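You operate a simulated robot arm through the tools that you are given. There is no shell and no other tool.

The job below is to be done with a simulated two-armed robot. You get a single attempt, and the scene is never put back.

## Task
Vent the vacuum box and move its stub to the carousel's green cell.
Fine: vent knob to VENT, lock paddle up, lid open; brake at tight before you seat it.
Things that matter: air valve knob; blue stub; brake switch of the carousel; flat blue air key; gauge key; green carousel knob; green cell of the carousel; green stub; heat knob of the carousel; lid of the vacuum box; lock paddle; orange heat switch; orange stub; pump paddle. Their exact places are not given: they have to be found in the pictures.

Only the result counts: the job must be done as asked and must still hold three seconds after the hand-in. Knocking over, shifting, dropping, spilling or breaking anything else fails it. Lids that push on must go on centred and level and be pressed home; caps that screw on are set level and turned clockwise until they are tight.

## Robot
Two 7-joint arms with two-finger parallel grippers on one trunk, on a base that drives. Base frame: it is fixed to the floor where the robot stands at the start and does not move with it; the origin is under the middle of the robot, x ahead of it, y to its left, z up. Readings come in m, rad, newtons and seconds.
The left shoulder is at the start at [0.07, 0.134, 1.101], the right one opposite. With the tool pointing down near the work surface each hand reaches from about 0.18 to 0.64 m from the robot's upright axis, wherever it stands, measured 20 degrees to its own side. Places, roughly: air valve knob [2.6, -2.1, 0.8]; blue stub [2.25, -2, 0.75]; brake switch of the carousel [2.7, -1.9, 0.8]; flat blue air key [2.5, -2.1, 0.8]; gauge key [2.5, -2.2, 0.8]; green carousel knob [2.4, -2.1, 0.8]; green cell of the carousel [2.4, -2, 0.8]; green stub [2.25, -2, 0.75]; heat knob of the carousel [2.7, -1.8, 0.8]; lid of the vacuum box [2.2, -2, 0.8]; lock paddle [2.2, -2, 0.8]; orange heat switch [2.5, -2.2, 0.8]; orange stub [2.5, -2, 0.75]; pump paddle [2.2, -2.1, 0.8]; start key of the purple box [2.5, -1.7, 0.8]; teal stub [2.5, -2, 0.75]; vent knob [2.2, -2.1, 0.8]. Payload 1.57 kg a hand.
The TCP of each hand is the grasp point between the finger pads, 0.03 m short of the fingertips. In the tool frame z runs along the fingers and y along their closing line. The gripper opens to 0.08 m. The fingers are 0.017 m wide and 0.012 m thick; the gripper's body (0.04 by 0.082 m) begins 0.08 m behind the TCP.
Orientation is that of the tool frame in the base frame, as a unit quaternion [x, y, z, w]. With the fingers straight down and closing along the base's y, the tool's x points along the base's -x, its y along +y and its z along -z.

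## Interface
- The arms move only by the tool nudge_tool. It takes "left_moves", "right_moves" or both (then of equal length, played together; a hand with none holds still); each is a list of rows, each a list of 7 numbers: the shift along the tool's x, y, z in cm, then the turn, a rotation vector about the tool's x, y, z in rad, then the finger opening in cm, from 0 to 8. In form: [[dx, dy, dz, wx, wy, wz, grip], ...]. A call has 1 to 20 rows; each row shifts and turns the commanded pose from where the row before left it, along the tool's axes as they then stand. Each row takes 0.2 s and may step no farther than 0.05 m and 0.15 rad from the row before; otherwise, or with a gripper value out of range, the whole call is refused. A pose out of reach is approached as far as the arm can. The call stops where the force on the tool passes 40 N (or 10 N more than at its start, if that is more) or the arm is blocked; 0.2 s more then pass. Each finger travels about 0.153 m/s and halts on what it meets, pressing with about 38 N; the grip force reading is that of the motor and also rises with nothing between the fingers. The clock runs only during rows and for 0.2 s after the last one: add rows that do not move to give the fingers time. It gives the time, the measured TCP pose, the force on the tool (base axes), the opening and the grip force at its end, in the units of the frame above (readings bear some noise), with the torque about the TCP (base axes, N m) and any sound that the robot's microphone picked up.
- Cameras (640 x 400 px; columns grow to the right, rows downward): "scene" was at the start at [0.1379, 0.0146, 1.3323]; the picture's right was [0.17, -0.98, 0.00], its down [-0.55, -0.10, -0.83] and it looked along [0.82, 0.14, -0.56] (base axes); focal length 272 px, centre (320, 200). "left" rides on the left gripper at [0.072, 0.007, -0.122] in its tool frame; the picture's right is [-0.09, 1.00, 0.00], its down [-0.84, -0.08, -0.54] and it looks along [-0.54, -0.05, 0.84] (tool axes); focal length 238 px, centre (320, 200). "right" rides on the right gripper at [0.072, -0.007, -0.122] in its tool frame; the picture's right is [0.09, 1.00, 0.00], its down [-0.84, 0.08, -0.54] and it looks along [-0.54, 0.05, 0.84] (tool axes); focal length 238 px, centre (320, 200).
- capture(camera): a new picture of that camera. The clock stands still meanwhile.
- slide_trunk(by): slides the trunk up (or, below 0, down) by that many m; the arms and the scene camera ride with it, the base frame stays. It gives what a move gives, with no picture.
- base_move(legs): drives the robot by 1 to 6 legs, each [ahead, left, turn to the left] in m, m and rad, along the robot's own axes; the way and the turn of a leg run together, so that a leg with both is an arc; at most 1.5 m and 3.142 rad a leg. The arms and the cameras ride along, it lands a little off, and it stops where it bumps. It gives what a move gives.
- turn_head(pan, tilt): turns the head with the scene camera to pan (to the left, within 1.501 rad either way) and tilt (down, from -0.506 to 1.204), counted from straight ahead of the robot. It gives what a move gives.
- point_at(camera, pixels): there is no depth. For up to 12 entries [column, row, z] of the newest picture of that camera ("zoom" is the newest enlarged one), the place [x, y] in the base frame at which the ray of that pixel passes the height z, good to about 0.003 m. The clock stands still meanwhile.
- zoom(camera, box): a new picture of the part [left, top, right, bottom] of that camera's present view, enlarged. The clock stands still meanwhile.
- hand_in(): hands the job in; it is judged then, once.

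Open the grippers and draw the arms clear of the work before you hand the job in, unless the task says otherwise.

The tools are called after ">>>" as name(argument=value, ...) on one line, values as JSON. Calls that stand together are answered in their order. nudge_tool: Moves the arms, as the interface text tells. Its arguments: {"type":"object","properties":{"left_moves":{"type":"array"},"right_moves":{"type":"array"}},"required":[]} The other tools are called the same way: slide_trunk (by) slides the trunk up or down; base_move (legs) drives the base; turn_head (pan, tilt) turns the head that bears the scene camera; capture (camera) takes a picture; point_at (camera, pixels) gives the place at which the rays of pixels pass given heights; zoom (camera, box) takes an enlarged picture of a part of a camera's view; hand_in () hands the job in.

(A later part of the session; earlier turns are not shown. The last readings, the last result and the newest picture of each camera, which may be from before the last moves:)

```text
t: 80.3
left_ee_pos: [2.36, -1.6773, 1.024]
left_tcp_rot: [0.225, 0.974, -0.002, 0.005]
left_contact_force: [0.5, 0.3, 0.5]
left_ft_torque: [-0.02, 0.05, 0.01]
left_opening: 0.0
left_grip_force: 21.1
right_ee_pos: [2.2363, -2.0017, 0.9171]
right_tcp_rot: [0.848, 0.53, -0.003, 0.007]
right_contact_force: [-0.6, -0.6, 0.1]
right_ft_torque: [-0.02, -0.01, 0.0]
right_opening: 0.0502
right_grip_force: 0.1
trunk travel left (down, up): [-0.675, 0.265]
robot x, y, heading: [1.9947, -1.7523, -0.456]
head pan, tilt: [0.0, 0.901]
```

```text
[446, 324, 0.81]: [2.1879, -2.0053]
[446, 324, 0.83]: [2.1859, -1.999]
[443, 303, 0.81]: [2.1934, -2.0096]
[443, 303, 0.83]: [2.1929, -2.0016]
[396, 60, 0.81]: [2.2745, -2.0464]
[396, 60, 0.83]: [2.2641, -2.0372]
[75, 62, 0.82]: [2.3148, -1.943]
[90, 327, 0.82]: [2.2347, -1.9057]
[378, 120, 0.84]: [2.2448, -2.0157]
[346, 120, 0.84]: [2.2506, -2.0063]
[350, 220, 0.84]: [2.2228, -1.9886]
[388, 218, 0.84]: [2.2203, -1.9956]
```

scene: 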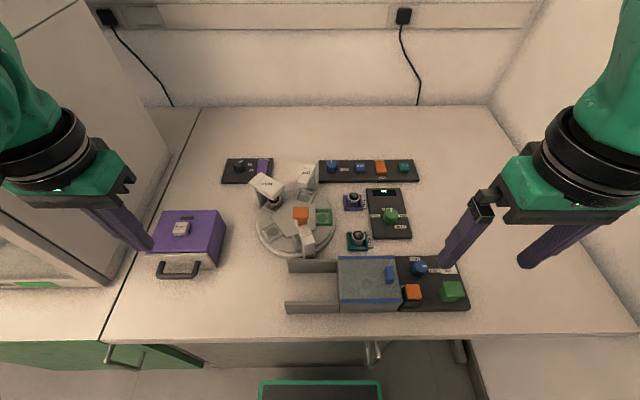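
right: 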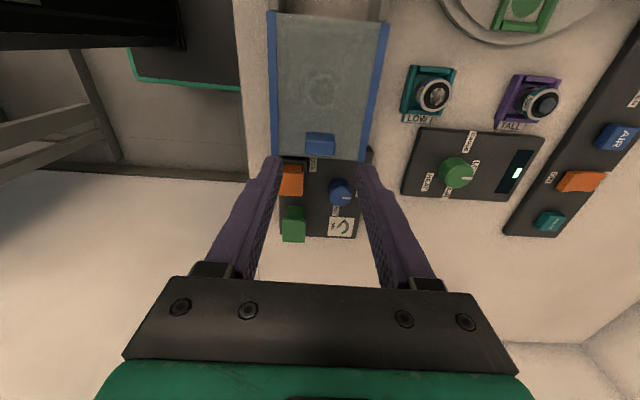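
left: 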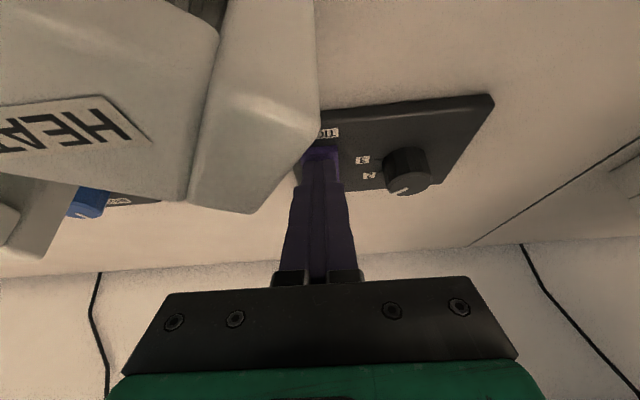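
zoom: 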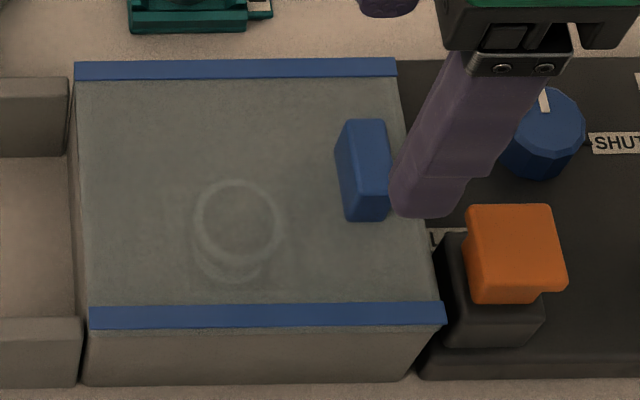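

The rail top comes out at z≈0.821. I lower to TCP 0.857 (tips ~0.827, just above the lid) and close on the tab.

>>> nudge_tool(right_moves=[[0, 0, 3, 0, 0, 0, 5], [0, 0, 2, 0, 0, 0, 5], [0, 0, 1, 0, 0, 0, 5], [0, 0, 0, 0, 0, 0, 5]])

>>> capture(camera="right")

>>> zoom(camera="scene", box=[330, 245, 430, 315])

```text
t: 81.3
left_ee_pos: [2.3604, -1.678, 1.0246]
left_tcp_rot: [0.226, 0.974, -0.002, 0.005]
left_contact_force: [0.1, 0.0, -0.4]
left_ft_torque: [0.0, 0.0, -0.02]
left_opening: 0.0
left_grip_force: 21.3
right_ee_pos: [2.2358, -2.0032, 0.8552]
right_tcp_rot: [0.848, 0.529, -0.003, 0.007]
right_contact_force: [0.1, 0.7, 0.3]
right_ft_torque: [-0.01, 0.0, 0.0]
right_opening: 0.0501
right_grip_force: 0.0
trunk travel left (down, up): [-0.675, 0.265]
robot x, y, heading: [1.9954, -1.7467, -0.454]
head pan, tilt: [0.0, 0.901]
```

```text
taken
```

right: 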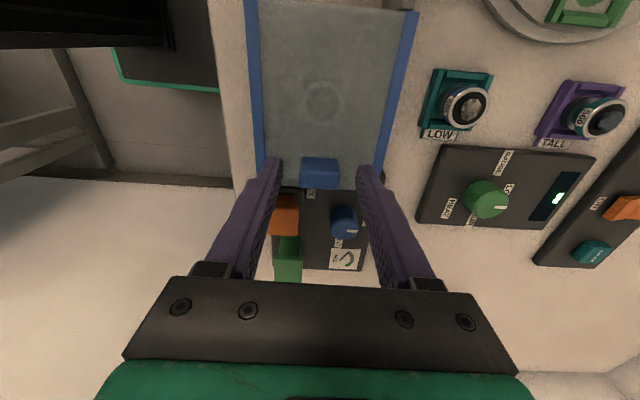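

```text
5.71 times, centred on (380, 280) of scene
```

zoom: 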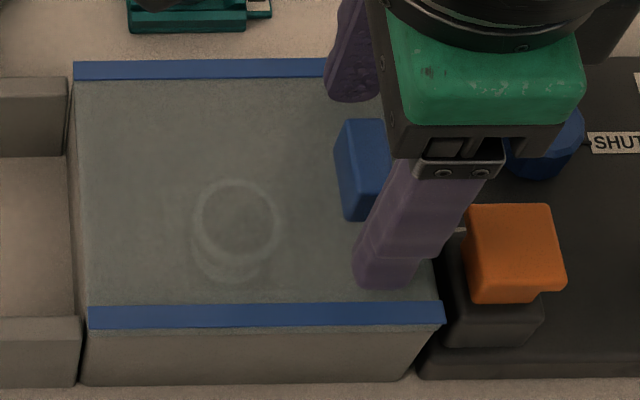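

The fingers straddle the tab fore and aft. I close on it.

>>> nudge_tool(right_moves=[[0, 0, 0, 0, 0, 0, 2], [0, 0, 0, 0, 0, 0, 2], [0, 0, 0, 0, 0, 0, 2]])

```text
t: 82.1
left_ee_pos: [2.3605, -1.6772, 1.0245]
left_tcp_rot: [0.224, 0.975, -0.003, 0.005]
left_contact_force: [0.2, -0.6, -0.6]
left_ft_torque: [-0.04, -0.01, 0.0]
left_opening: 0.0
left_grip_force: 20.9
right_ee_pos: [2.2355, -2.0029, 0.8556]
right_tcp_rot: [0.848, 0.53, -0.004, 0.007]
right_contact_force: [-1.2, 0.5, -2.5]
right_ft_torque: [0.23, 0.59, 0.4]
right_opening: 0.0255
right_grip_force: 37.1
trunk travel left (down, up): [-0.675, 0.265]
robot x, y, heading: [1.9976, -1.7488, -0.451]
head pan, tilt: [0.0, 0.901]
```

The tab is gripped (2.55 cm). I slide it left (tool +x, along the rails) 2 cm in small steps.

>>> nudge_tool(right_moves=[[0.5, 0, 0, 0, 0, 0, 2], [0.5, 0, 0, 0, 0, 0, 2], [0.5, 0, 0, 0, 0, 0, 2], [0.5, 0, 0, 0, 0, 0, 2], [0, 0, 0, 0, 0, 0, 2]])

>>> zoom(camera="scene", box=[270, 235, 430, 325])

```text
t: 83.3
left_ee_pos: [2.3601, -1.676, 1.0236]
left_tcp_rot: [0.225, 0.974, -0.003, 0.005]
left_contact_force: [-0.2, 0.8, 0.5]
left_ft_torque: [0.01, -0.02, -0.01]
left_opening: 0.0003
left_grip_force: 21.3
right_ee_pos: [2.2443, -1.9846, 0.8566]
right_tcp_rot: [0.848, 0.53, -0.002, 0.007]
right_contact_force: [-0.9, 1.3, 0.2]
right_ft_torque: [0.03, 0.6, 0.32]
right_opening: 0.0259
right_grip_force: 37.0
trunk travel left (down, up): [-0.675, 0.265]
robot x, y, heading: [1.9983, -1.7473, -0.452]
head pan, tilt: [0.0, 0.901]
```

```text
4.00 times, centred on (350, 280) of scene
```

zoom: 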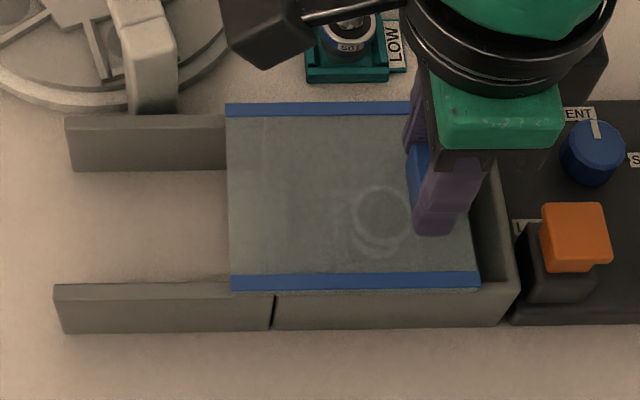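

The lid slides freely, with the box interior appearing on the right. Before going farther left I check the carousel's gauge arm height (orange handle), since the hand's camera will pass near it.

>>> capture(camera="right")

>>> capture(camera="scene")

>>> capture(camera="left")

```text
taken
```

right: 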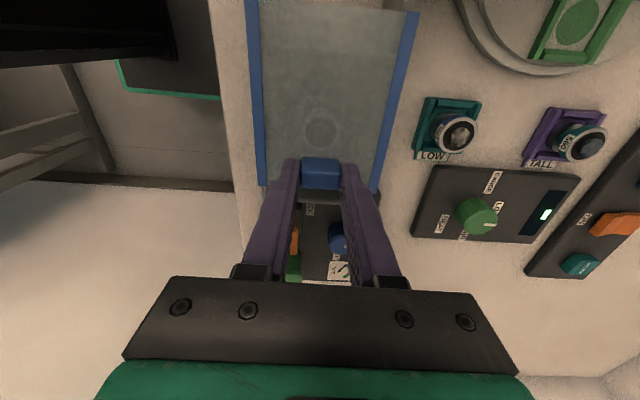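

```text
taken
```

scene: 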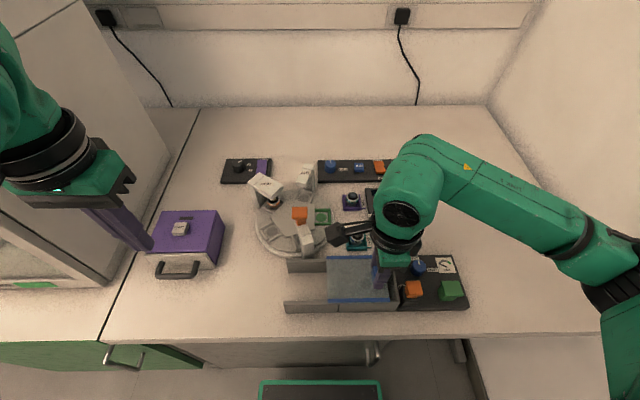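

```text
taken
```

left: 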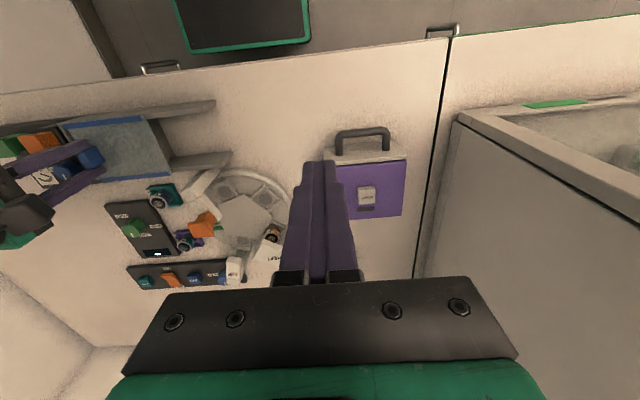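

I match the gauge arm's orange handle in the scene and left views to get its height.

>>> zoom(camera="left", box=[140, 160, 300, 280])

>>> point_at(camera="zoom", pixels=[[262, 165, 0.82], [262, 165, 0.86], [262, 165, 0.9]])

>>> zoom(camera="scene", box=[240, 150, 380, 270])

```text
3.33 times, centred on (220, 220) of left
```

zoom: 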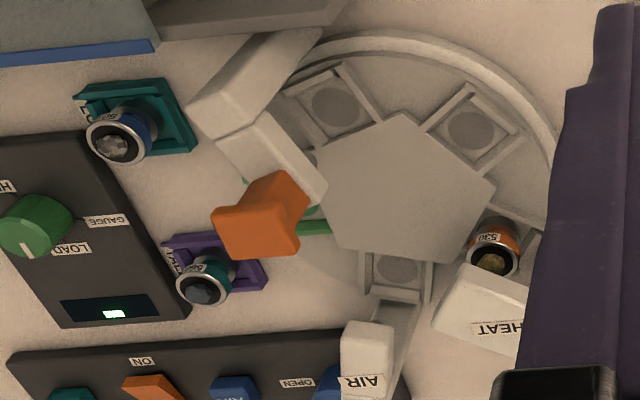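

```text
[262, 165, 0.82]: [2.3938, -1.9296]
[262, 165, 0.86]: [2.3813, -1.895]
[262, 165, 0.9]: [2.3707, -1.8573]
```

```text
3.33 times, centred on (310, 210) of scene
```

zoom: 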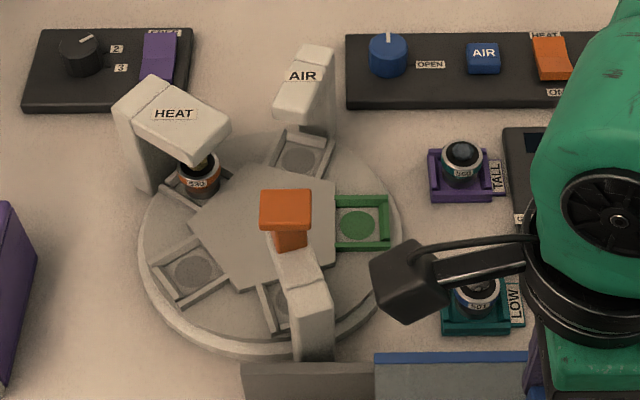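

>>> point_at(camera="zoom", pixels=[[286, 205, 0.84], [286, 205, 0.88], [286, 205, 0.92], [312, 270, 0.82], [312, 270, 0.86], [312, 300, 0.86]])

>>> zoom(camera="left", box=[140, 160, 300, 280])

>>> point_at(camera="zoom", pixels=[[255, 232, 0.84], [255, 232, 0.88], [255, 232, 0.92], [222, 108, 0.82], [222, 108, 0.86]])

```text
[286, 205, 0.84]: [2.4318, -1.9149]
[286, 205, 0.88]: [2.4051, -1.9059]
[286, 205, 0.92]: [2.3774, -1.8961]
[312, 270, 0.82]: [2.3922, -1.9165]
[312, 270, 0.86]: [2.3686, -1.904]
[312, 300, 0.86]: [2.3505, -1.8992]
```

```text
3.33 times, centred on (220, 220) of left
```

zoom: 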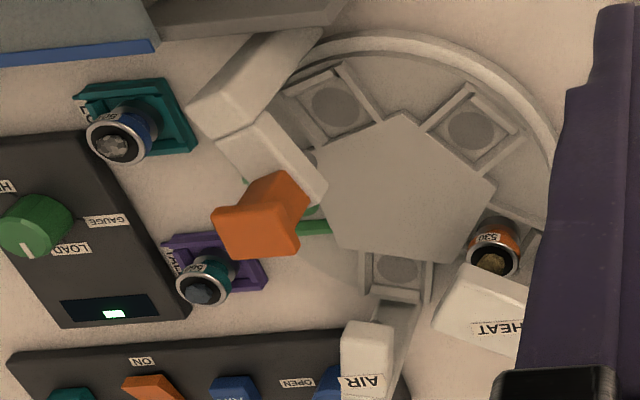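

```text
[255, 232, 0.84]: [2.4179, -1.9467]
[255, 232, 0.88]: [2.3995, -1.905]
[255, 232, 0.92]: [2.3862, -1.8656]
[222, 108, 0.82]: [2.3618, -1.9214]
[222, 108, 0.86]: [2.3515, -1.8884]
```

The handle's top is at z≈0.88, while the hand's body is above 0.937, so it clears. I keep sliding the lid left 5 cm.

>>> nudge_tool(right_moves=[[1, 0, 0, 0, 0, 0, 2], [1, 0, 0, 0, 0, 0, 2], [1, 0, 0, 0, 0, 0, 2], [1, 0, 0, 0, 0, 0, 2], [1, 0, 0, 0, 0, 0, 2], [0, 0, 0, 0, 0, 0, 2]])

>>> zoom(camera="scene", box=[270, 235, 430, 325])

```text
t: 84.7
left_ee_pos: [2.3602, -1.6753, 1.0237]
left_tcp_rot: [0.226, 0.974, -0.003, 0.006]
left_contact_force: [-0.6, 0.3, -0.4]
left_ft_torque: [0.01, -0.01, 0.0]
left_opening: 0.0001
left_grip_force: 21.4
right_ee_pos: [2.2654, -1.9383, 0.8567]
right_tcp_rot: [0.848, 0.53, -0.002, 0.008]
right_contact_force: [-1.8, 1.4, 5.1]
right_ft_torque: [0.41, 0.53, 0.3]
right_opening: 0.0258
right_grip_force: 36.2
trunk travel left (down, up): [-0.675, 0.265]
robot x, y, heading: [1.9946, -1.7421, -0.459]
head pan, tilt: [0.0, 0.901]
```

```text
4.00 times, centred on (350, 280) of scene
```

zoom: 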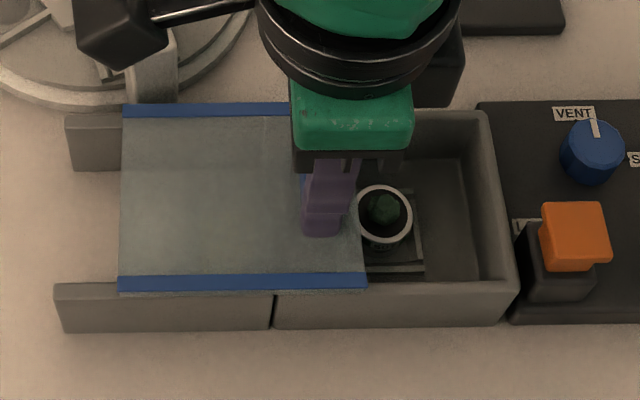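

The stub is appearing at (385,215). I continue another 3 cm in small steps until the lid reaches its stop.

>>> nudge_tool(right_moves=[[0.6, 0, 0, 0, 0, 0, 2], [0.6, 0, 0, 0, 0, 0, 2], [0.6, 0, 0, 0, 0, 0, 2], [0.6, 0, 0, 0, 0, 0, 2], [0.6, 0, 0, 0, 0, 0, 2], [0, 0, 0, 0, 0, 0, 2]])

>>> zoom(camera="scene", box=[270, 235, 430, 325])

```text
t: 86.1
left_ee_pos: [2.3574, -1.6784, 1.0246]
left_tcp_rot: [0.226, 0.974, -0.003, 0.005]
left_contact_force: [0.4, -0.3, 0.8]
left_ft_torque: [0.0, -0.01, 0.0]
left_opening: 0.0
left_grip_force: 21.4
right_ee_pos: [2.2761, -1.9142, 0.855]
right_tcp_rot: [0.848, 0.529, -0.003, 0.008]
right_contact_force: [-6.8, -9.2, 16.2]
right_ft_torque: [-0.46, 0.81, 0.42]
right_opening: 0.0258
right_grip_force: 37.4
trunk travel left (down, up): [-0.675, 0.265]
robot x, y, heading: [1.9926, -1.7472, -0.457]
head pan, tilt: [0.0, 0.901]
```

```text
4.00 times, centred on (350, 280) of scene
```

zoom: 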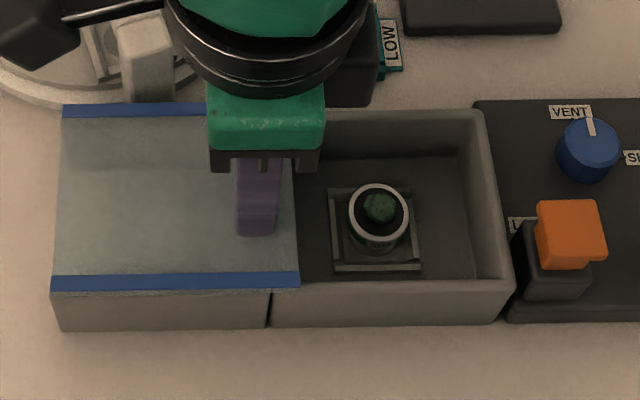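

The lid has reached the end of its guides (11 N back force, 9.8 cm travel) and the stub with a green sample stands free. I open the fingers and rise 10 cm.

>>> nudge_tool(right_moves=[[-0.2, 0, -0.1, 0, 0, 0, 2], [0, 0, 0, 0, 0, 0, 5], [0, 0, 0, 0, 0, 0, 5], [0, 0, -3.5, 0, 0, 0, 5], [0, 0, -3.5, 0, 0, 0, 5], [0, 0, -3.5, 0, 0, 0, 5]])

>>> capture(camera="right")

>>> capture(camera="scene")

```text
t: 87.5
left_ee_pos: [2.3599, -1.6769, 1.0232]
left_tcp_rot: [0.225, 0.974, -0.002, 0.007]
left_contact_force: [0.4, 0.0, 0.4]
left_ft_torque: [-0.02, 0.02, 0.01]
left_opening: 0.0
left_grip_force: 20.9
right_ee_pos: [2.2757, -1.9123, 0.962]
right_tcp_rot: [0.848, 0.531, -0.002, 0.007]
right_contact_force: [-0.1, 0.8, 0.3]
right_ft_torque: [-0.02, 0.03, 0.03]
right_opening: 0.05
right_grip_force: 0.1
trunk travel left (down, up): [-0.675, 0.265]
robot x, y, heading: [1.9953, -1.7521, -0.455]
head pan, tilt: [0.0, 0.901]
```

```text
taken
```

right: 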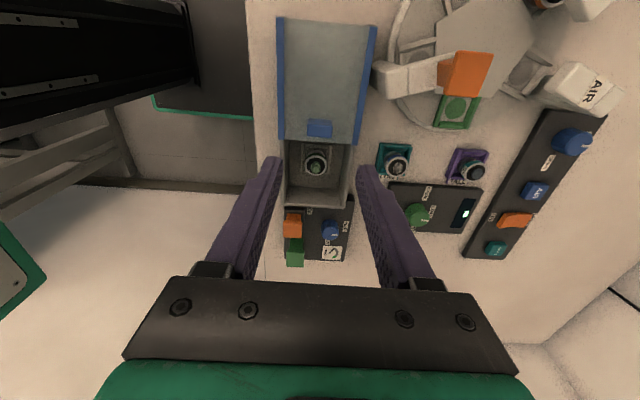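

```text
taken
```

scene: 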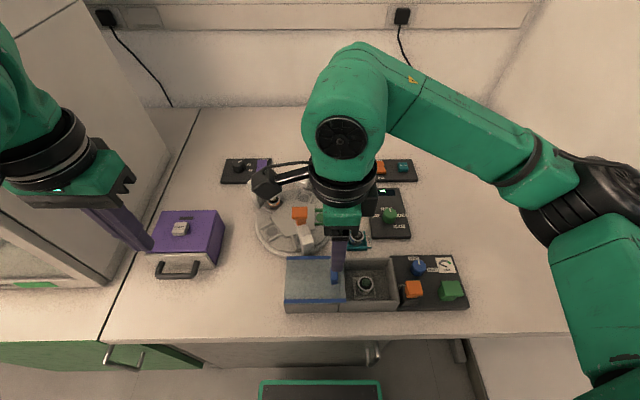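

The box is open. I zoom on the stub in the box and on the green cell to study how the stub sits.

>>> zoom(camera="right", box=[270, 100, 370, 220])

>>> zoom(camera="scene", box=[335, 250, 405, 310])

>>> zoom(camera="right", box=[370, 40, 510, 200])

```text
3.33 times, centred on (320, 160) of right
```

zoom: 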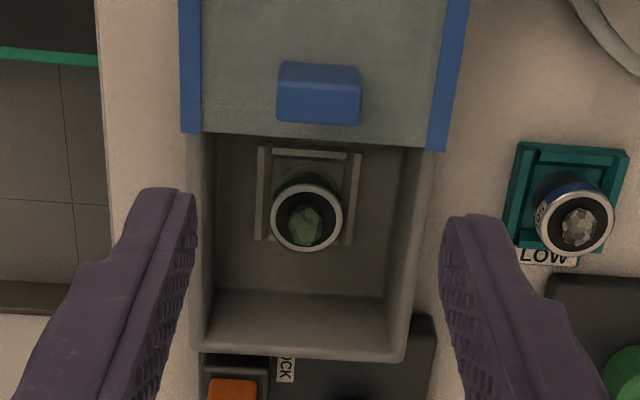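

```text
6.67 times, centred on (370, 280) of scene
```

zoom: 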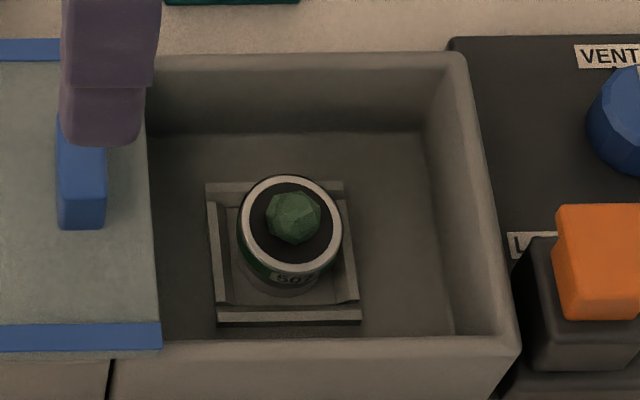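

```text
2.50 times, centred on (440, 120) of right
```

zoom: 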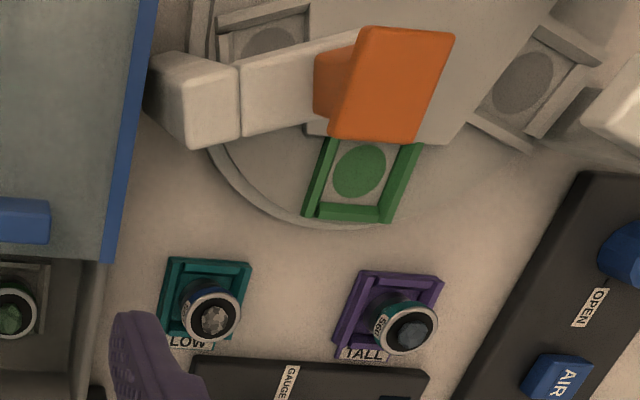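

The stub (green band, label 50?) stands in a frame in the box. The box is wide along the rails, so I turn the hand back to yaw 0 (fingers close left-right) and move above the stub.

>>> nudge_tool(right_moves=[[0, 0, 0, 0, 0, -0.15, 5], [0, 0, 0, 0, 0, -0.15, 5], [0, 0, 0, 0, 0, -0.15, 5], [0, 0, 0, 0, 0, -0.15, 5], [0, 0, 0, 0, 0, -0.15, 5], [0, 0, 0, 0, 0, -0.15, 5], [0, 0, 0, 0, 0, -0.15, 5], [0, 0, 0, 0, 0, -0.15, 5], [0, 0, 0, 0, 0, -0.15, 5], [0, 0, 0, 0, 0, -0.15, 5], [0, 0, 0, 0, 0, -0.07, 5], [0, -3.3, 0, 0, 0, 0, 5], [0, -3.3, 0, 0, 0, 0, 5], [0, 0, 0, 0, 0, 0, 5]])

>>> capture(camera="right")

>>> capture(camera="scene")

```text
t: 90.5
left_ee_pos: [2.3613, -1.6771, 1.024]
left_tcp_rot: [0.226, 0.974, -0.004, 0.005]
left_contact_force: [-0.2, 0.0, 0.2]
left_ft_torque: [-0.02, 0.0, 0.02]
left_opening: 0.0
left_grip_force: 21.1
right_ee_pos: [2.2485, -1.9719, 0.9617]
right_tcp_rot: [0.226, 0.974, -0.007, 0.003]
right_contact_force: [-0.6, 0.5, 0.2]
right_ft_torque: [-0.02, 0.02, -0.05]
right_opening: 0.05
right_grip_force: 0.0
trunk travel left (down, up): [-0.675, 0.265]
robot x, y, heading: [1.9964, -1.7462, -0.457]
head pan, tilt: [0.0, 0.901]
```

```text
taken
```

right: 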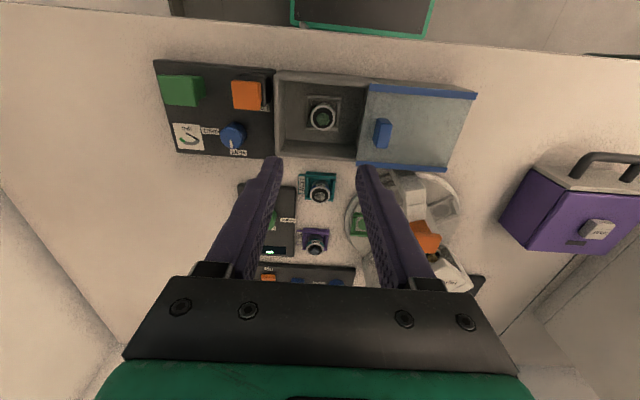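

```text
taken
```

scene: 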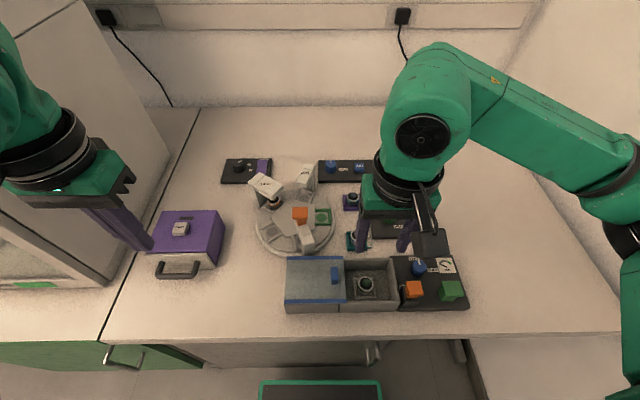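

The stub is at (323,118) in the right view. I zoom and match its rim in both cameras.

>>> zoom(camera="right", box=[270, 65, 380, 175])

>>> point_at(camera="zoom", pixels=[[332, 193, 0.77], [332, 193, 0.79], [332, 193, 0.81], [280, 193, 0.79], [384, 193, 0.79]])

>>> zoom(camera="scene", box=[335, 250, 405, 310])

>>> point_at(camera="zoom", pixels=[[290, 222, 0.77], [290, 222, 0.79], [290, 222, 0.81], [238, 222, 0.79], [342, 222, 0.79]])

```text
3.64 times, centred on (325, 120) of right
```

zoom: 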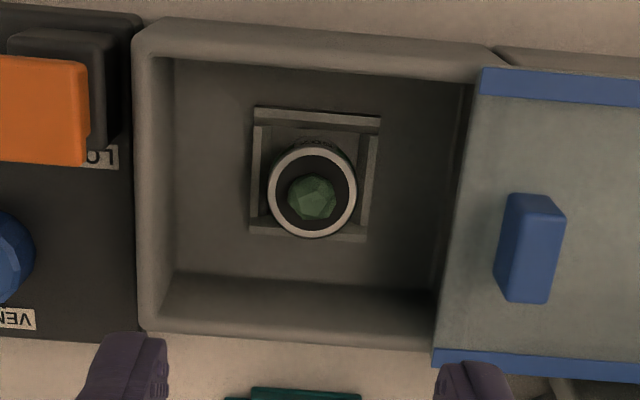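

```text
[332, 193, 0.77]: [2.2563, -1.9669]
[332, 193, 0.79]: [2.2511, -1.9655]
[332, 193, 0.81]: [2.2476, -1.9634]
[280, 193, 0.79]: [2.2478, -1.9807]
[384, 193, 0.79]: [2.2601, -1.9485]
```

```text
6.67 times, centred on (370, 280) of scene
```

zoom: 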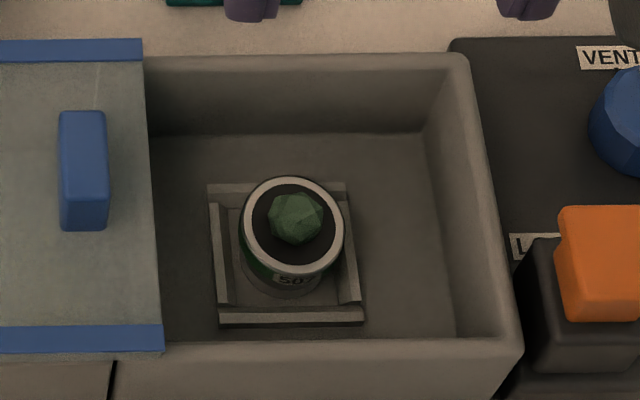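

```text
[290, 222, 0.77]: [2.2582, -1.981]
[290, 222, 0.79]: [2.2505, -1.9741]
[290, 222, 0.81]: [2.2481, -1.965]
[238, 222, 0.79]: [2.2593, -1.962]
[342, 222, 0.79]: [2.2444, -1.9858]
```

The rim's top is at z≈0.797, centre about (2.249,-1.971), diameter about 29 mm. I check the height of the frame rails around it.

>>> point_at(camera="zoom", pixels=[[217, 308, 0.75], [217, 308, 0.77], [217, 308, 0.79], [363, 308, 0.75], [363, 308, 0.77], [363, 308, 0.79]])

>>> zoom(camera="right", box=[270, 65, 380, 175])

>>> point_at(camera="zoom", pixels=[[381, 119, 0.75], [381, 119, 0.77], [381, 119, 0.79], [254, 107, 0.75], [254, 107, 0.77], [254, 107, 0.79], [312, 193, 0.797], [312, 136, 0.76]])

```text
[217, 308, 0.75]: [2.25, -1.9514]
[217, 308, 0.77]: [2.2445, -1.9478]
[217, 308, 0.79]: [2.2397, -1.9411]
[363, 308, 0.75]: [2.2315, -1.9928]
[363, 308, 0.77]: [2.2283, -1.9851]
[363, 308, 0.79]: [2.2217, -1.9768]
```

```text
3.64 times, centred on (325, 120) of right
```

zoom: 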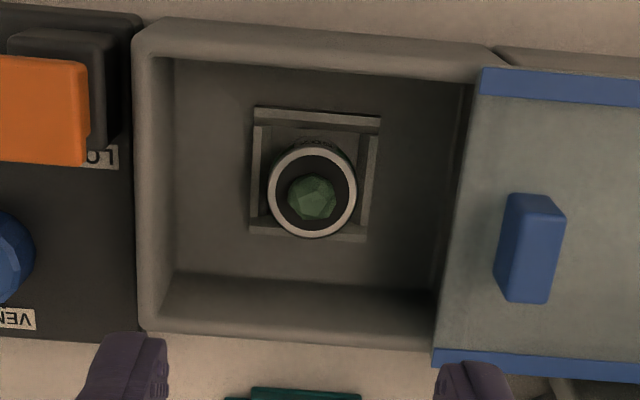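

```text
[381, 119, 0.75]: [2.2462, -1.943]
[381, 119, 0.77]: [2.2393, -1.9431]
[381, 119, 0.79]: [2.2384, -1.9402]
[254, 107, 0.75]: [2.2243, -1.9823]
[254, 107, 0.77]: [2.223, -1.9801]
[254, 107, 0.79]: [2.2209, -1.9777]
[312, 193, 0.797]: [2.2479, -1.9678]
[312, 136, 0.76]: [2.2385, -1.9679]
```

The rim stands about 2 cm above the frame rails. I level the hand (small 0.015 rad tilt), narrow to 4.4 cm and go down 11.5 cm to just above the stub, then check.

>>> nudge_tool(right_moves=[[0, 0, 0, -0.012, 0.009, 0, 4.4], [0, 0, 4, 0, 0, 0, 4.4], [0, 0, 4, 0, 0, 0, 4.4], [0, 0, 3.5, 0, 0, 0, 4.4], [0, 0, 0, 0, 0, 0, 4.4]])

>>> capture(camera="right")

>>> zoom(camera="scene", box=[325, 235, 425, 315])

```text
t: 91.7
left_ee_pos: [2.3602, -1.6768, 1.0238]
left_tcp_rot: [0.225, 0.974, -0.003, 0.005]
left_contact_force: [0.6, -0.1, -0.3]
left_ft_torque: [-0.01, 0.01, 0.03]
left_opening: 0.0003
left_grip_force: 20.6
right_ee_pos: [2.248, -1.972, 0.8461]
right_tcp_rot: [0.226, 0.974, 0.0, 0.0]
right_contact_force: [-0.4, 0.4, -0.5]
right_ft_torque: [0.02, 0.02, 0.0]
right_opening: 0.044
right_grip_force: 0.0
trunk travel left (down, up): [-0.675, 0.265]
robot x, y, heading: [1.9948, -1.7502, -0.453]
head pan, tilt: [0.0, 0.901]
```

```text
taken
```

right: 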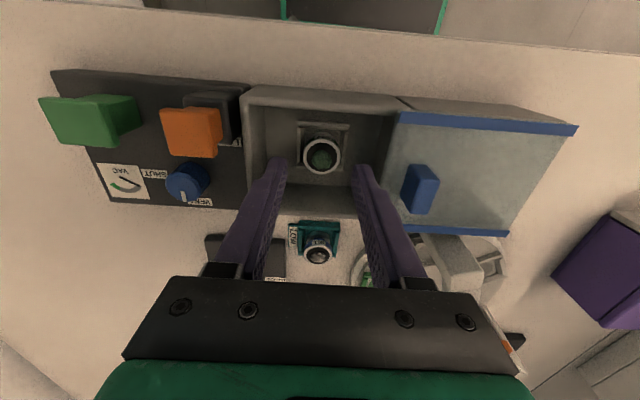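

```text
5.00 times, centred on (375, 275) of scene
```

zoom: 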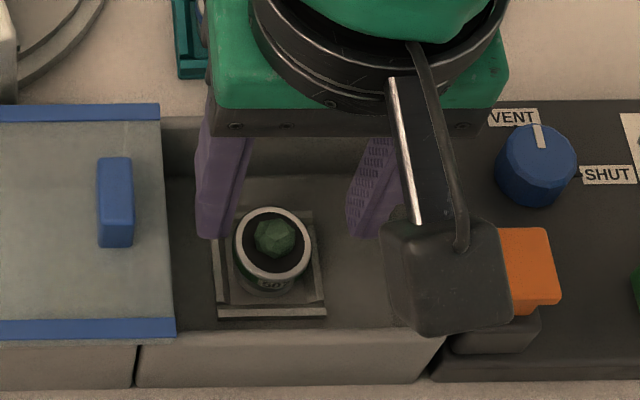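

The rim at (322,157) sits on the tool axis within about 1 mm. I shift 0.1 cm left and lower 3.6 cm so the tips straddle the rim.

>>> nudge_tool(right_moves=[[0, 0.1, 2.0, 0, 0, 0, 4.4], [0, 0, 1.0, 0, 0, 0, 4.4], [0, 0, 0.6, 0, 0, 0, 4.4], [0, 0, 0, 0, 0, 0, 4.4]])

>>> zoom(camera="right", box=[240, 100, 400, 230])

>>> zoom(camera="scene", box=[325, 235, 425, 315])

```text
t: 92.7
left_ee_pos: [2.3586, -1.6771, 1.0228]
left_tcp_rot: [0.226, 0.974, -0.003, 0.005]
left_contact_force: [-0.1, -0.6, 0.1]
left_ft_torque: [0.01, 0.0, 0.0]
left_opening: 0.0
left_grip_force: 21.3
right_ee_pos: [2.2501, -1.9705, 0.8102]
right_tcp_rot: [0.226, 0.974, 0.0, 0.0]
right_contact_force: [0.0, 1.6, -0.6]
right_ft_torque: [-0.04, 0.02, 0.03]
right_opening: 0.0438
right_grip_force: 0.1
trunk travel left (down, up): [-0.675, 0.265]
robot x, y, heading: [1.9964, -1.7473, -0.451]
head pan, tilt: [0.0, 0.901]
```

```text
3.08 times, centred on (320, 165) of right
```

zoom: 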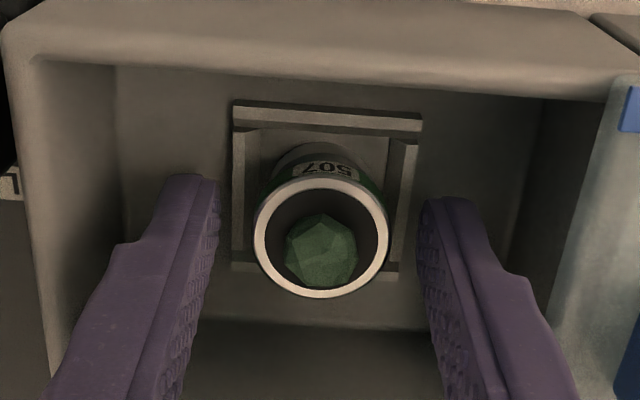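

```text
5.00 times, centred on (375, 275) of scene
```

zoom: 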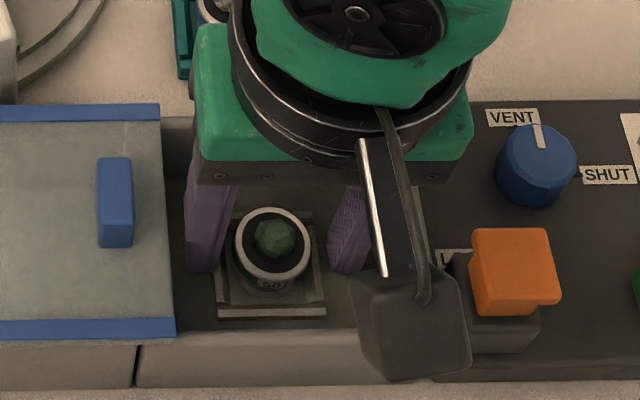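

The stub (507) is centred between the fingers. I close on it and check the opening (about 2.9 cm expected on the rim).

>>> nudge_tool(right_moves=[[0, 0, 0, 0, 0, 0, 2], [0, 0, 0, 0, 0, 0, 2], [0, 0, 0, 0, 0, 0, 2]])

>>> zoom(camera="right", box=[240, 100, 400, 230])

```text
t: 93.5
left_ee_pos: [2.3589, -1.6772, 1.024]
left_tcp_rot: [0.226, 0.974, -0.002, 0.004]
left_contact_force: [0.0, 0.1, -0.2]
left_ft_torque: [0.0, 0.03, -0.02]
left_opening: 0.0001
left_grip_force: 21.7
right_ee_pos: [2.249, -1.9711, 0.8108]
right_tcp_rot: [0.226, 0.974, 0.0, 0.0]
right_contact_force: [0.2, 0.2, -0.2]
right_ft_torque: [0.03, 0.01, -0.02]
right_opening: 0.0281
right_grip_force: 38.5
trunk travel left (down, up): [-0.675, 0.265]
robot x, y, heading: [1.9982, -1.7463, -0.448]
head pan, tilt: [0.0, 0.901]
```

```text
3.08 times, centred on (320, 165) of right
```

zoom: 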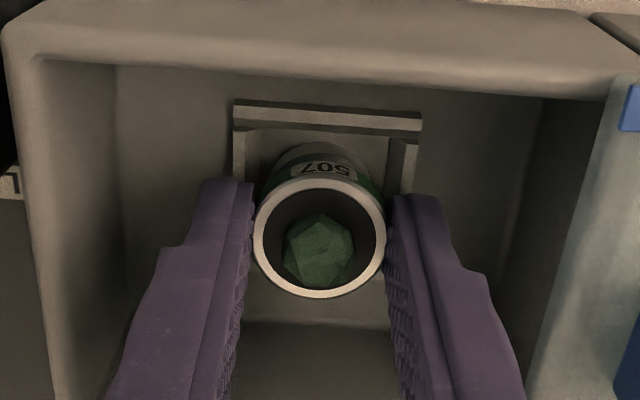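

Gripped at 2.81 cm with no side load. I lift slowly 2 cm first and check, then higher.

>>> nudge_tool(right_moves=[[0, 0, -0.5, 0, 0, 0, 2], [0, 0, -0.5, 0, 0, 0, 2], [0, 0, -1.0, 0, 0, 0, 2], [0, 0, -2.5, 0, 0, 0, 2], [0, 0, -2.5, 0, 0, 0, 2], [0, 0, -2.5, 0, 0, 0, 2], [0, 0, -2.5, 0, 0, 0, 2], [0, 0, 0, 0, 0, 0, 2]])

>>> capture(camera="right")

>>> capture(camera="scene")

```text
t: 95.3
left_ee_pos: [2.3598, -1.676, 1.0231]
left_tcp_rot: [0.226, 0.974, -0.003, 0.004]
left_contact_force: [-0.8, -0.1, 0.0]
left_ft_torque: [0.02, 0.03, -0.03]
left_opening: 0.0
left_grip_force: 21.6
right_ee_pos: [2.2495, -1.9712, 0.9313]
right_tcp_rot: [0.226, 0.974, 0.0, -0.001]
right_contact_force: [-0.2, -0.6, -0.4]
right_ft_torque: [-0.05, 0.02, 0.02]
right_opening: 0.0283
right_grip_force: 37.9
trunk travel left (down, up): [-0.675, 0.265]
robot x, y, heading: [2.0003, -1.753, -0.459]
head pan, tilt: [0.0, 0.901]
```

```text
taken
```

right: 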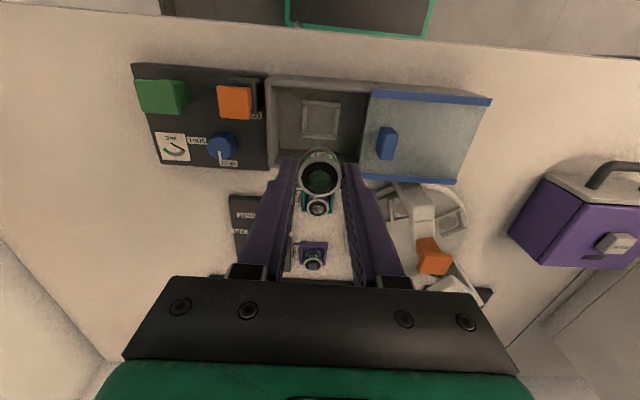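

```text
taken
```

scene: 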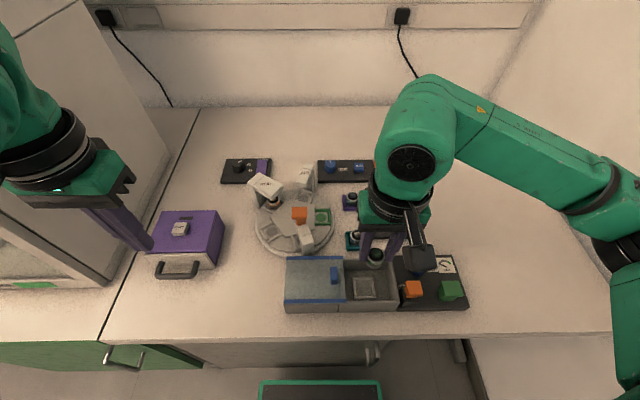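

The stub is held. To measure the green cell with the right camera I rise 2 cm and shift the hand 6 cm right so the cell comes out beside the finger.

>>> nudge_tool(right_moves=[[0, -3, -2, 0, 0, 0, 2], [0, -3, 0, 0, 0, 0, 2], [0, 0, 0, 0, 0, 0, 2]])

>>> capture(camera="right")

>>> zoom(camera="scene", box=[240, 160, 360, 260])

```text
t: 96.1
left_ee_pos: [2.3607, -1.6768, 1.0223]
left_tcp_rot: [0.225, 0.974, -0.004, 0.005]
left_contact_force: [0.4, 0.0, -0.3]
left_ft_torque: [0.0, 0.04, 0.02]
left_opening: 0.0
left_grip_force: 21.2
right_ee_pos: [2.2233, -2.0245, 0.9505]
right_tcp_rot: [0.226, 0.974, 0.0, -0.001]
right_contact_force: [0.4, 0.0, -0.6]
right_ft_torque: [-0.01, 0.0, 0.06]
right_opening: 0.0284
right_grip_force: 37.6
trunk travel left (down, up): [-0.675, 0.265]
robot x, y, heading: [1.995, -1.746, -0.458]
head pan, tilt: [0.0, 0.901]
```

```text
taken
```

right: 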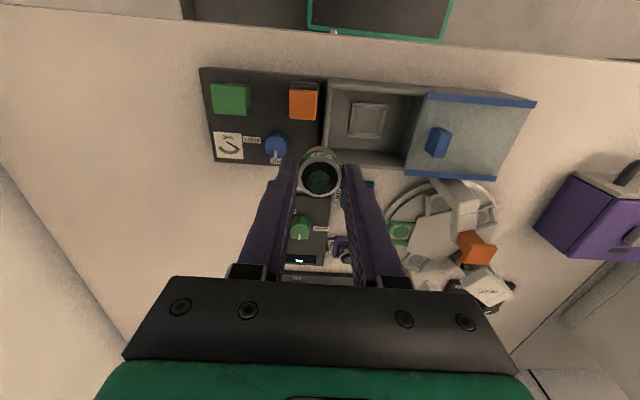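

```text
4.00 times, centred on (300, 210) of scene
```

zoom: 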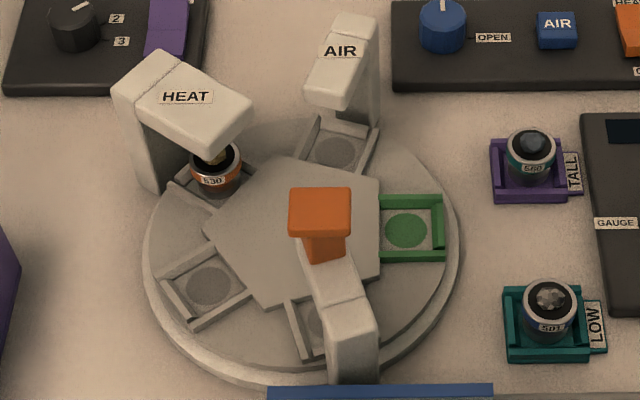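

The cell shows at (401,231) in the right view and (406,230) in the scene zoom. I match its disc centre and corners in both.

>>> point_at(camera="zoom", pixels=[[406, 231, 0.75], [406, 231, 0.77], [406, 231, 0.79], [444, 196, 0.77], [444, 196, 0.79], [446, 256, 0.77], [446, 256, 0.79], [382, 262, 0.78], [380, 197, 0.78]])

>>> zoom(camera="right", box=[370, 190, 450, 260])

```text
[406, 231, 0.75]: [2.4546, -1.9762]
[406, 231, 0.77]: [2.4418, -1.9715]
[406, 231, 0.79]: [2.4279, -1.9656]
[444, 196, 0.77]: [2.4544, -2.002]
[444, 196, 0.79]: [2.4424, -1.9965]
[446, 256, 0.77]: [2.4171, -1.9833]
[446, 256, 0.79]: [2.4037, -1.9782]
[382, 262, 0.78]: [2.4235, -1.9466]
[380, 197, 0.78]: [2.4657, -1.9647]
```

```text
5.71 times, centred on (410, 225) of right
```

zoom: 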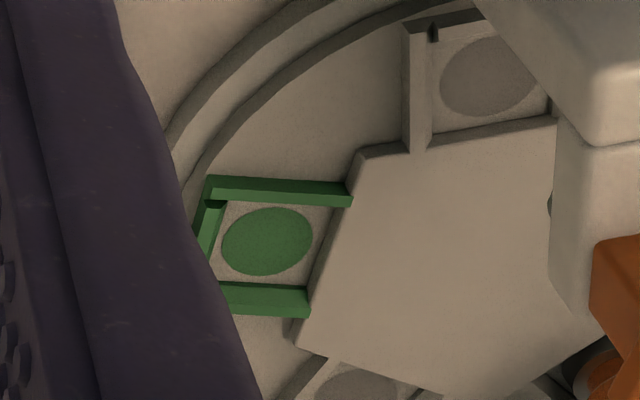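

>>> point_at(camera="zoom", pixels=[[267, 241, 0.75], [267, 241, 0.77], [267, 241, 0.79], [209, 178, 0.77], [209, 178, 0.79], [351, 188, 0.78], [309, 297, 0.78], [310, 240, 0.77], [222, 241, 0.77]])

```text
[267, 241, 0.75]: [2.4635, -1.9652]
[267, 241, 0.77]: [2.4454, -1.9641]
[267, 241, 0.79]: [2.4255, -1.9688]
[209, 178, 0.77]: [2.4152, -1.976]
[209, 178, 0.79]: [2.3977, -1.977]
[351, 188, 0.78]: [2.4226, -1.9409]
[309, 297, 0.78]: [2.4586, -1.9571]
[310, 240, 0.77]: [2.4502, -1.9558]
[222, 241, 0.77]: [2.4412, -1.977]
```

The cell disc is at about (2.435,-1.9675), z≈0.775-0.78. I carry the stub at z 0.955 over the cell and there align with the tool-axis projection, which stays visible beside the stub.

>>> nudge_tool(right_moves=[[-3.31, 2.0, -0.3, 0, 0, 0, 2], [-3.31, 2.6, -0.2, 0, 0, 0, 2], [-3.31, 3.0, 0, 0, 0, 0, 2], [-3.31, 3.3, 0, 0, 0, 0, 2], [-3.31, 3.4, 0, 0, 0, 0, 2], [0, 0, 0, 0, 0, 0, 2]])

>>> capture(camera="right")

>>> capture(camera="scene")

```text
t: 97.5
left_ee_pos: [2.3595, -1.6781, 1.0239]
left_tcp_rot: [0.226, 0.974, -0.003, 0.006]
left_contact_force: [0.3, -0.6, -0.2]
left_ft_torque: [0.01, 0.01, -0.01]
left_opening: 0.0
left_grip_force: 20.8
right_ee_pos: [2.4328, -1.9716, 0.955]
right_tcp_rot: [0.226, 0.974, 0.001, 0.0]
right_contact_force: [0.4, -0.4, -0.4]
right_ft_torque: [0.0, -0.03, 0.01]
right_opening: 0.0283
right_grip_force: 38.2
trunk travel left (down, up): [-0.675, 0.265]
robot x, y, heading: [1.9956, -1.7476, -0.455]
head pan, tilt: [0.0, 0.901]
```

```text
taken
```

right: 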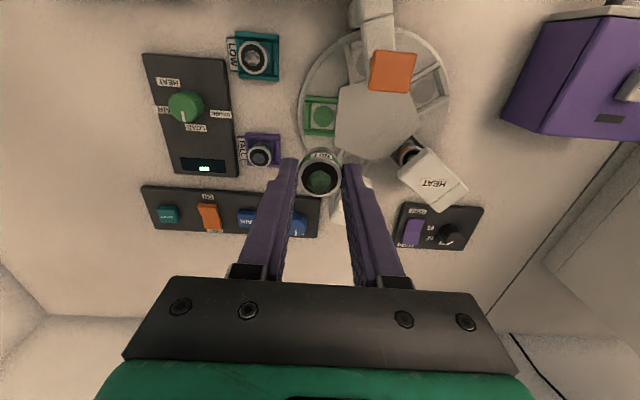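

```text
taken
```

scene: 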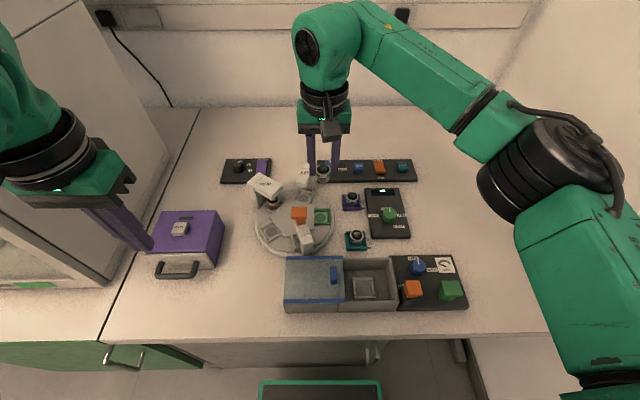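

The green cell appears at (322,117), almost exactly where the axis should fall (320.4,117.5). I zoom to measure the offset precisely.

>>> zoom(camera="right", box=[290, 85, 360, 210])

>>> zoom(camera="right", box=[295, 90, 355, 145])

```text
3.20 times, centred on (325, 148) of right
```

zoom: 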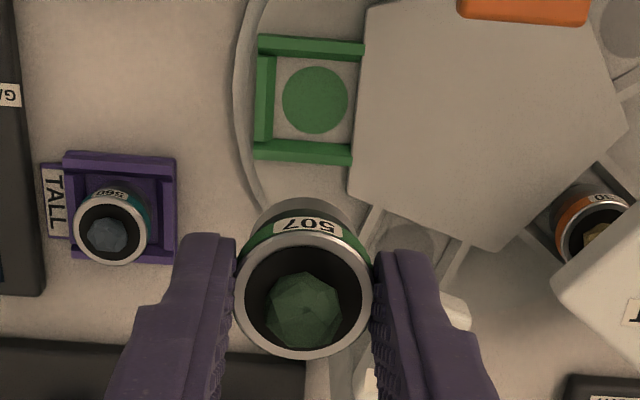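

```text
7.27 times, centred on (325, 118) of right
```

zoom: 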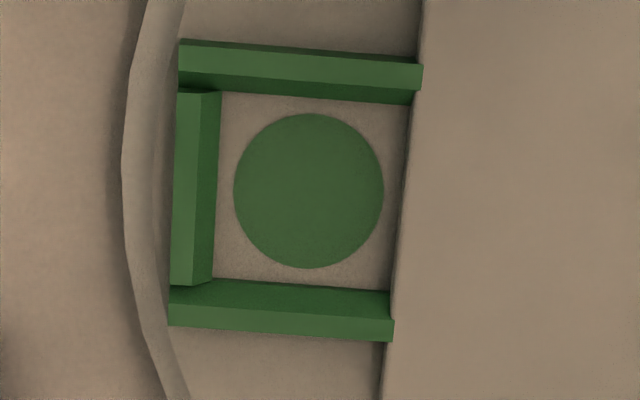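

The disc centre is at full-image (323.5,116.8), so the stub must go about 4 mm left; fore-aft it is aligned. I shift, lower 6 cm, and check with the scene camera how far the stub's bottom is from the cell.

>>> nudge_tool(right_moves=[[0, 0.4, 0, 0, 0, 0, 2], [0, 0, 2, 0, 0, 0, 2], [0, 0, 2, 0, 0, 0, 2], [0, 0, 0, 0, 0, 0, 2]])

>>> zoom(camera="right", box=[270, 90, 370, 210])

>>> zoom(camera="scene", box=[270, 150, 370, 240])

```text
t: 98.5
left_ee_pos: [2.361, -1.6763, 1.0232]
left_tcp_rot: [0.226, 0.974, -0.002, 0.005]
left_contact_force: [-0.2, -0.7, 0.6]
left_ft_torque: [-0.02, 0.03, 0.0]
left_opening: 0.0
left_grip_force: 21.3
right_ee_pos: [2.4364, -1.9663, 0.9152]
right_tcp_rot: [0.226, 0.974, 0.0, 0.0]
right_contact_force: [0.3, 0.4, -0.5]
right_ft_torque: [0.01, -0.02, -0.04]
right_opening: 0.0284
right_grip_force: 38.1
trunk travel left (down, up): [-0.675, 0.265]
robot x, y, heading: [1.9944, -1.7461, -0.455]
head pan, tilt: [0.0, 0.901]
```

```text
3.33 times, centred on (320, 150) of right
```

zoom: 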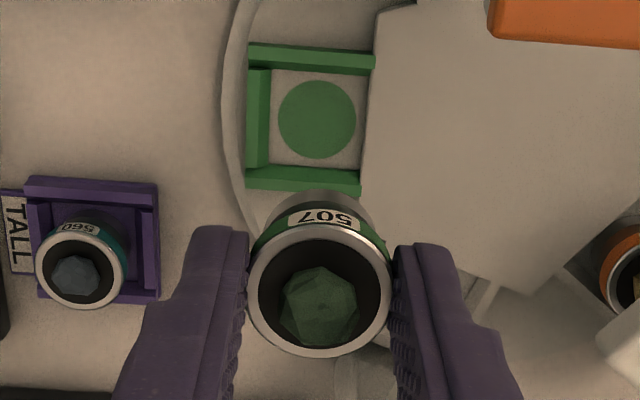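

```text
4.44 times, centred on (320, 195) of scene
```

zoom: 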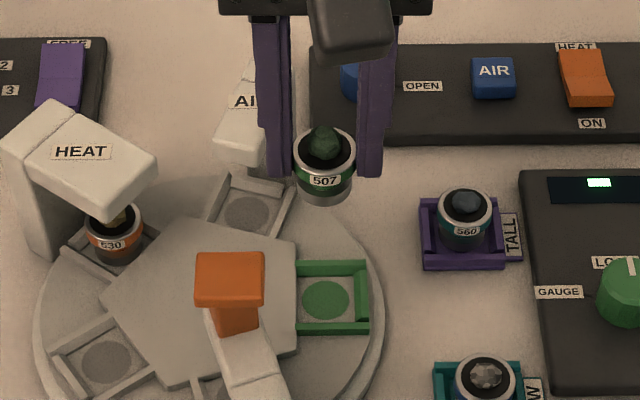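

The disc now projects 1 mm right of the stub axis and its two sightings agree with a floor at z≈0.774. I shift 0.1 cm right and lower 7.5 cm to hover just above the rails.

>>> nudge_tool(right_moves=[[0, -0.1, 2.5, 0, 0, 0, 2], [0, 0, 2.5, 0, 0, 0, 2], [0, 0, 2.0, 0, 0, 0, 2], [0, 0, 0, 0, 0, 0, 2]])

>>> zoom(camera="right", box=[270, 110, 370, 230])

>>> zoom(camera="scene", box=[280, 165, 370, 240])

```text
t: 99.5
left_ee_pos: [2.3596, -1.6768, 1.0247]
left_tcp_rot: [0.226, 0.974, -0.003, 0.004]
left_contact_force: [-0.2, -0.6, -0.2]
left_ft_torque: [0.04, 0.04, 0.0]
left_opening: 0.0
left_grip_force: 20.9
right_ee_pos: [2.4346, -1.9668, 0.8434]
right_tcp_rot: [0.225, 0.974, -0.001, 0.001]
right_contact_force: [0.5, 0.5, -0.4]
right_ft_torque: [-0.03, 0.02, -0.01]
right_opening: 0.0282
right_grip_force: 37.4
trunk travel left (down, up): [-0.675, 0.265]
robot x, y, heading: [1.9983, -1.7493, -0.455]
head pan, tilt: [0.0, 0.901]
```

```text
3.33 times, centred on (320, 170) of right
```

zoom: 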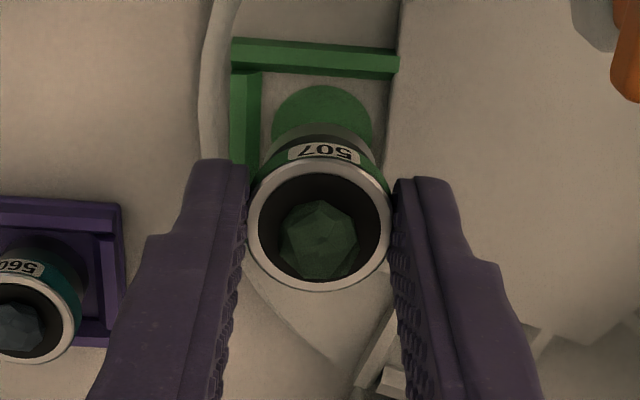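

```text
5.33 times, centred on (325, 202) of scene
```

zoom: 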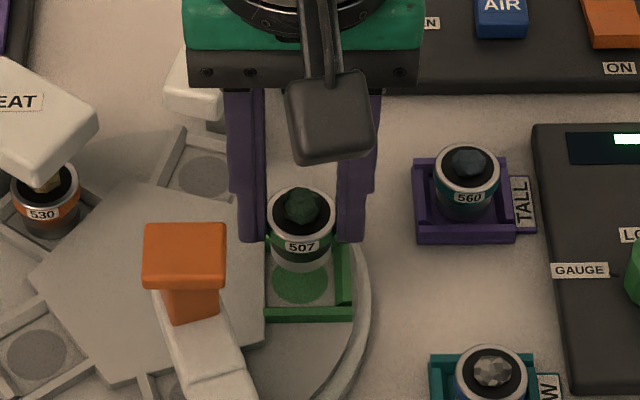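

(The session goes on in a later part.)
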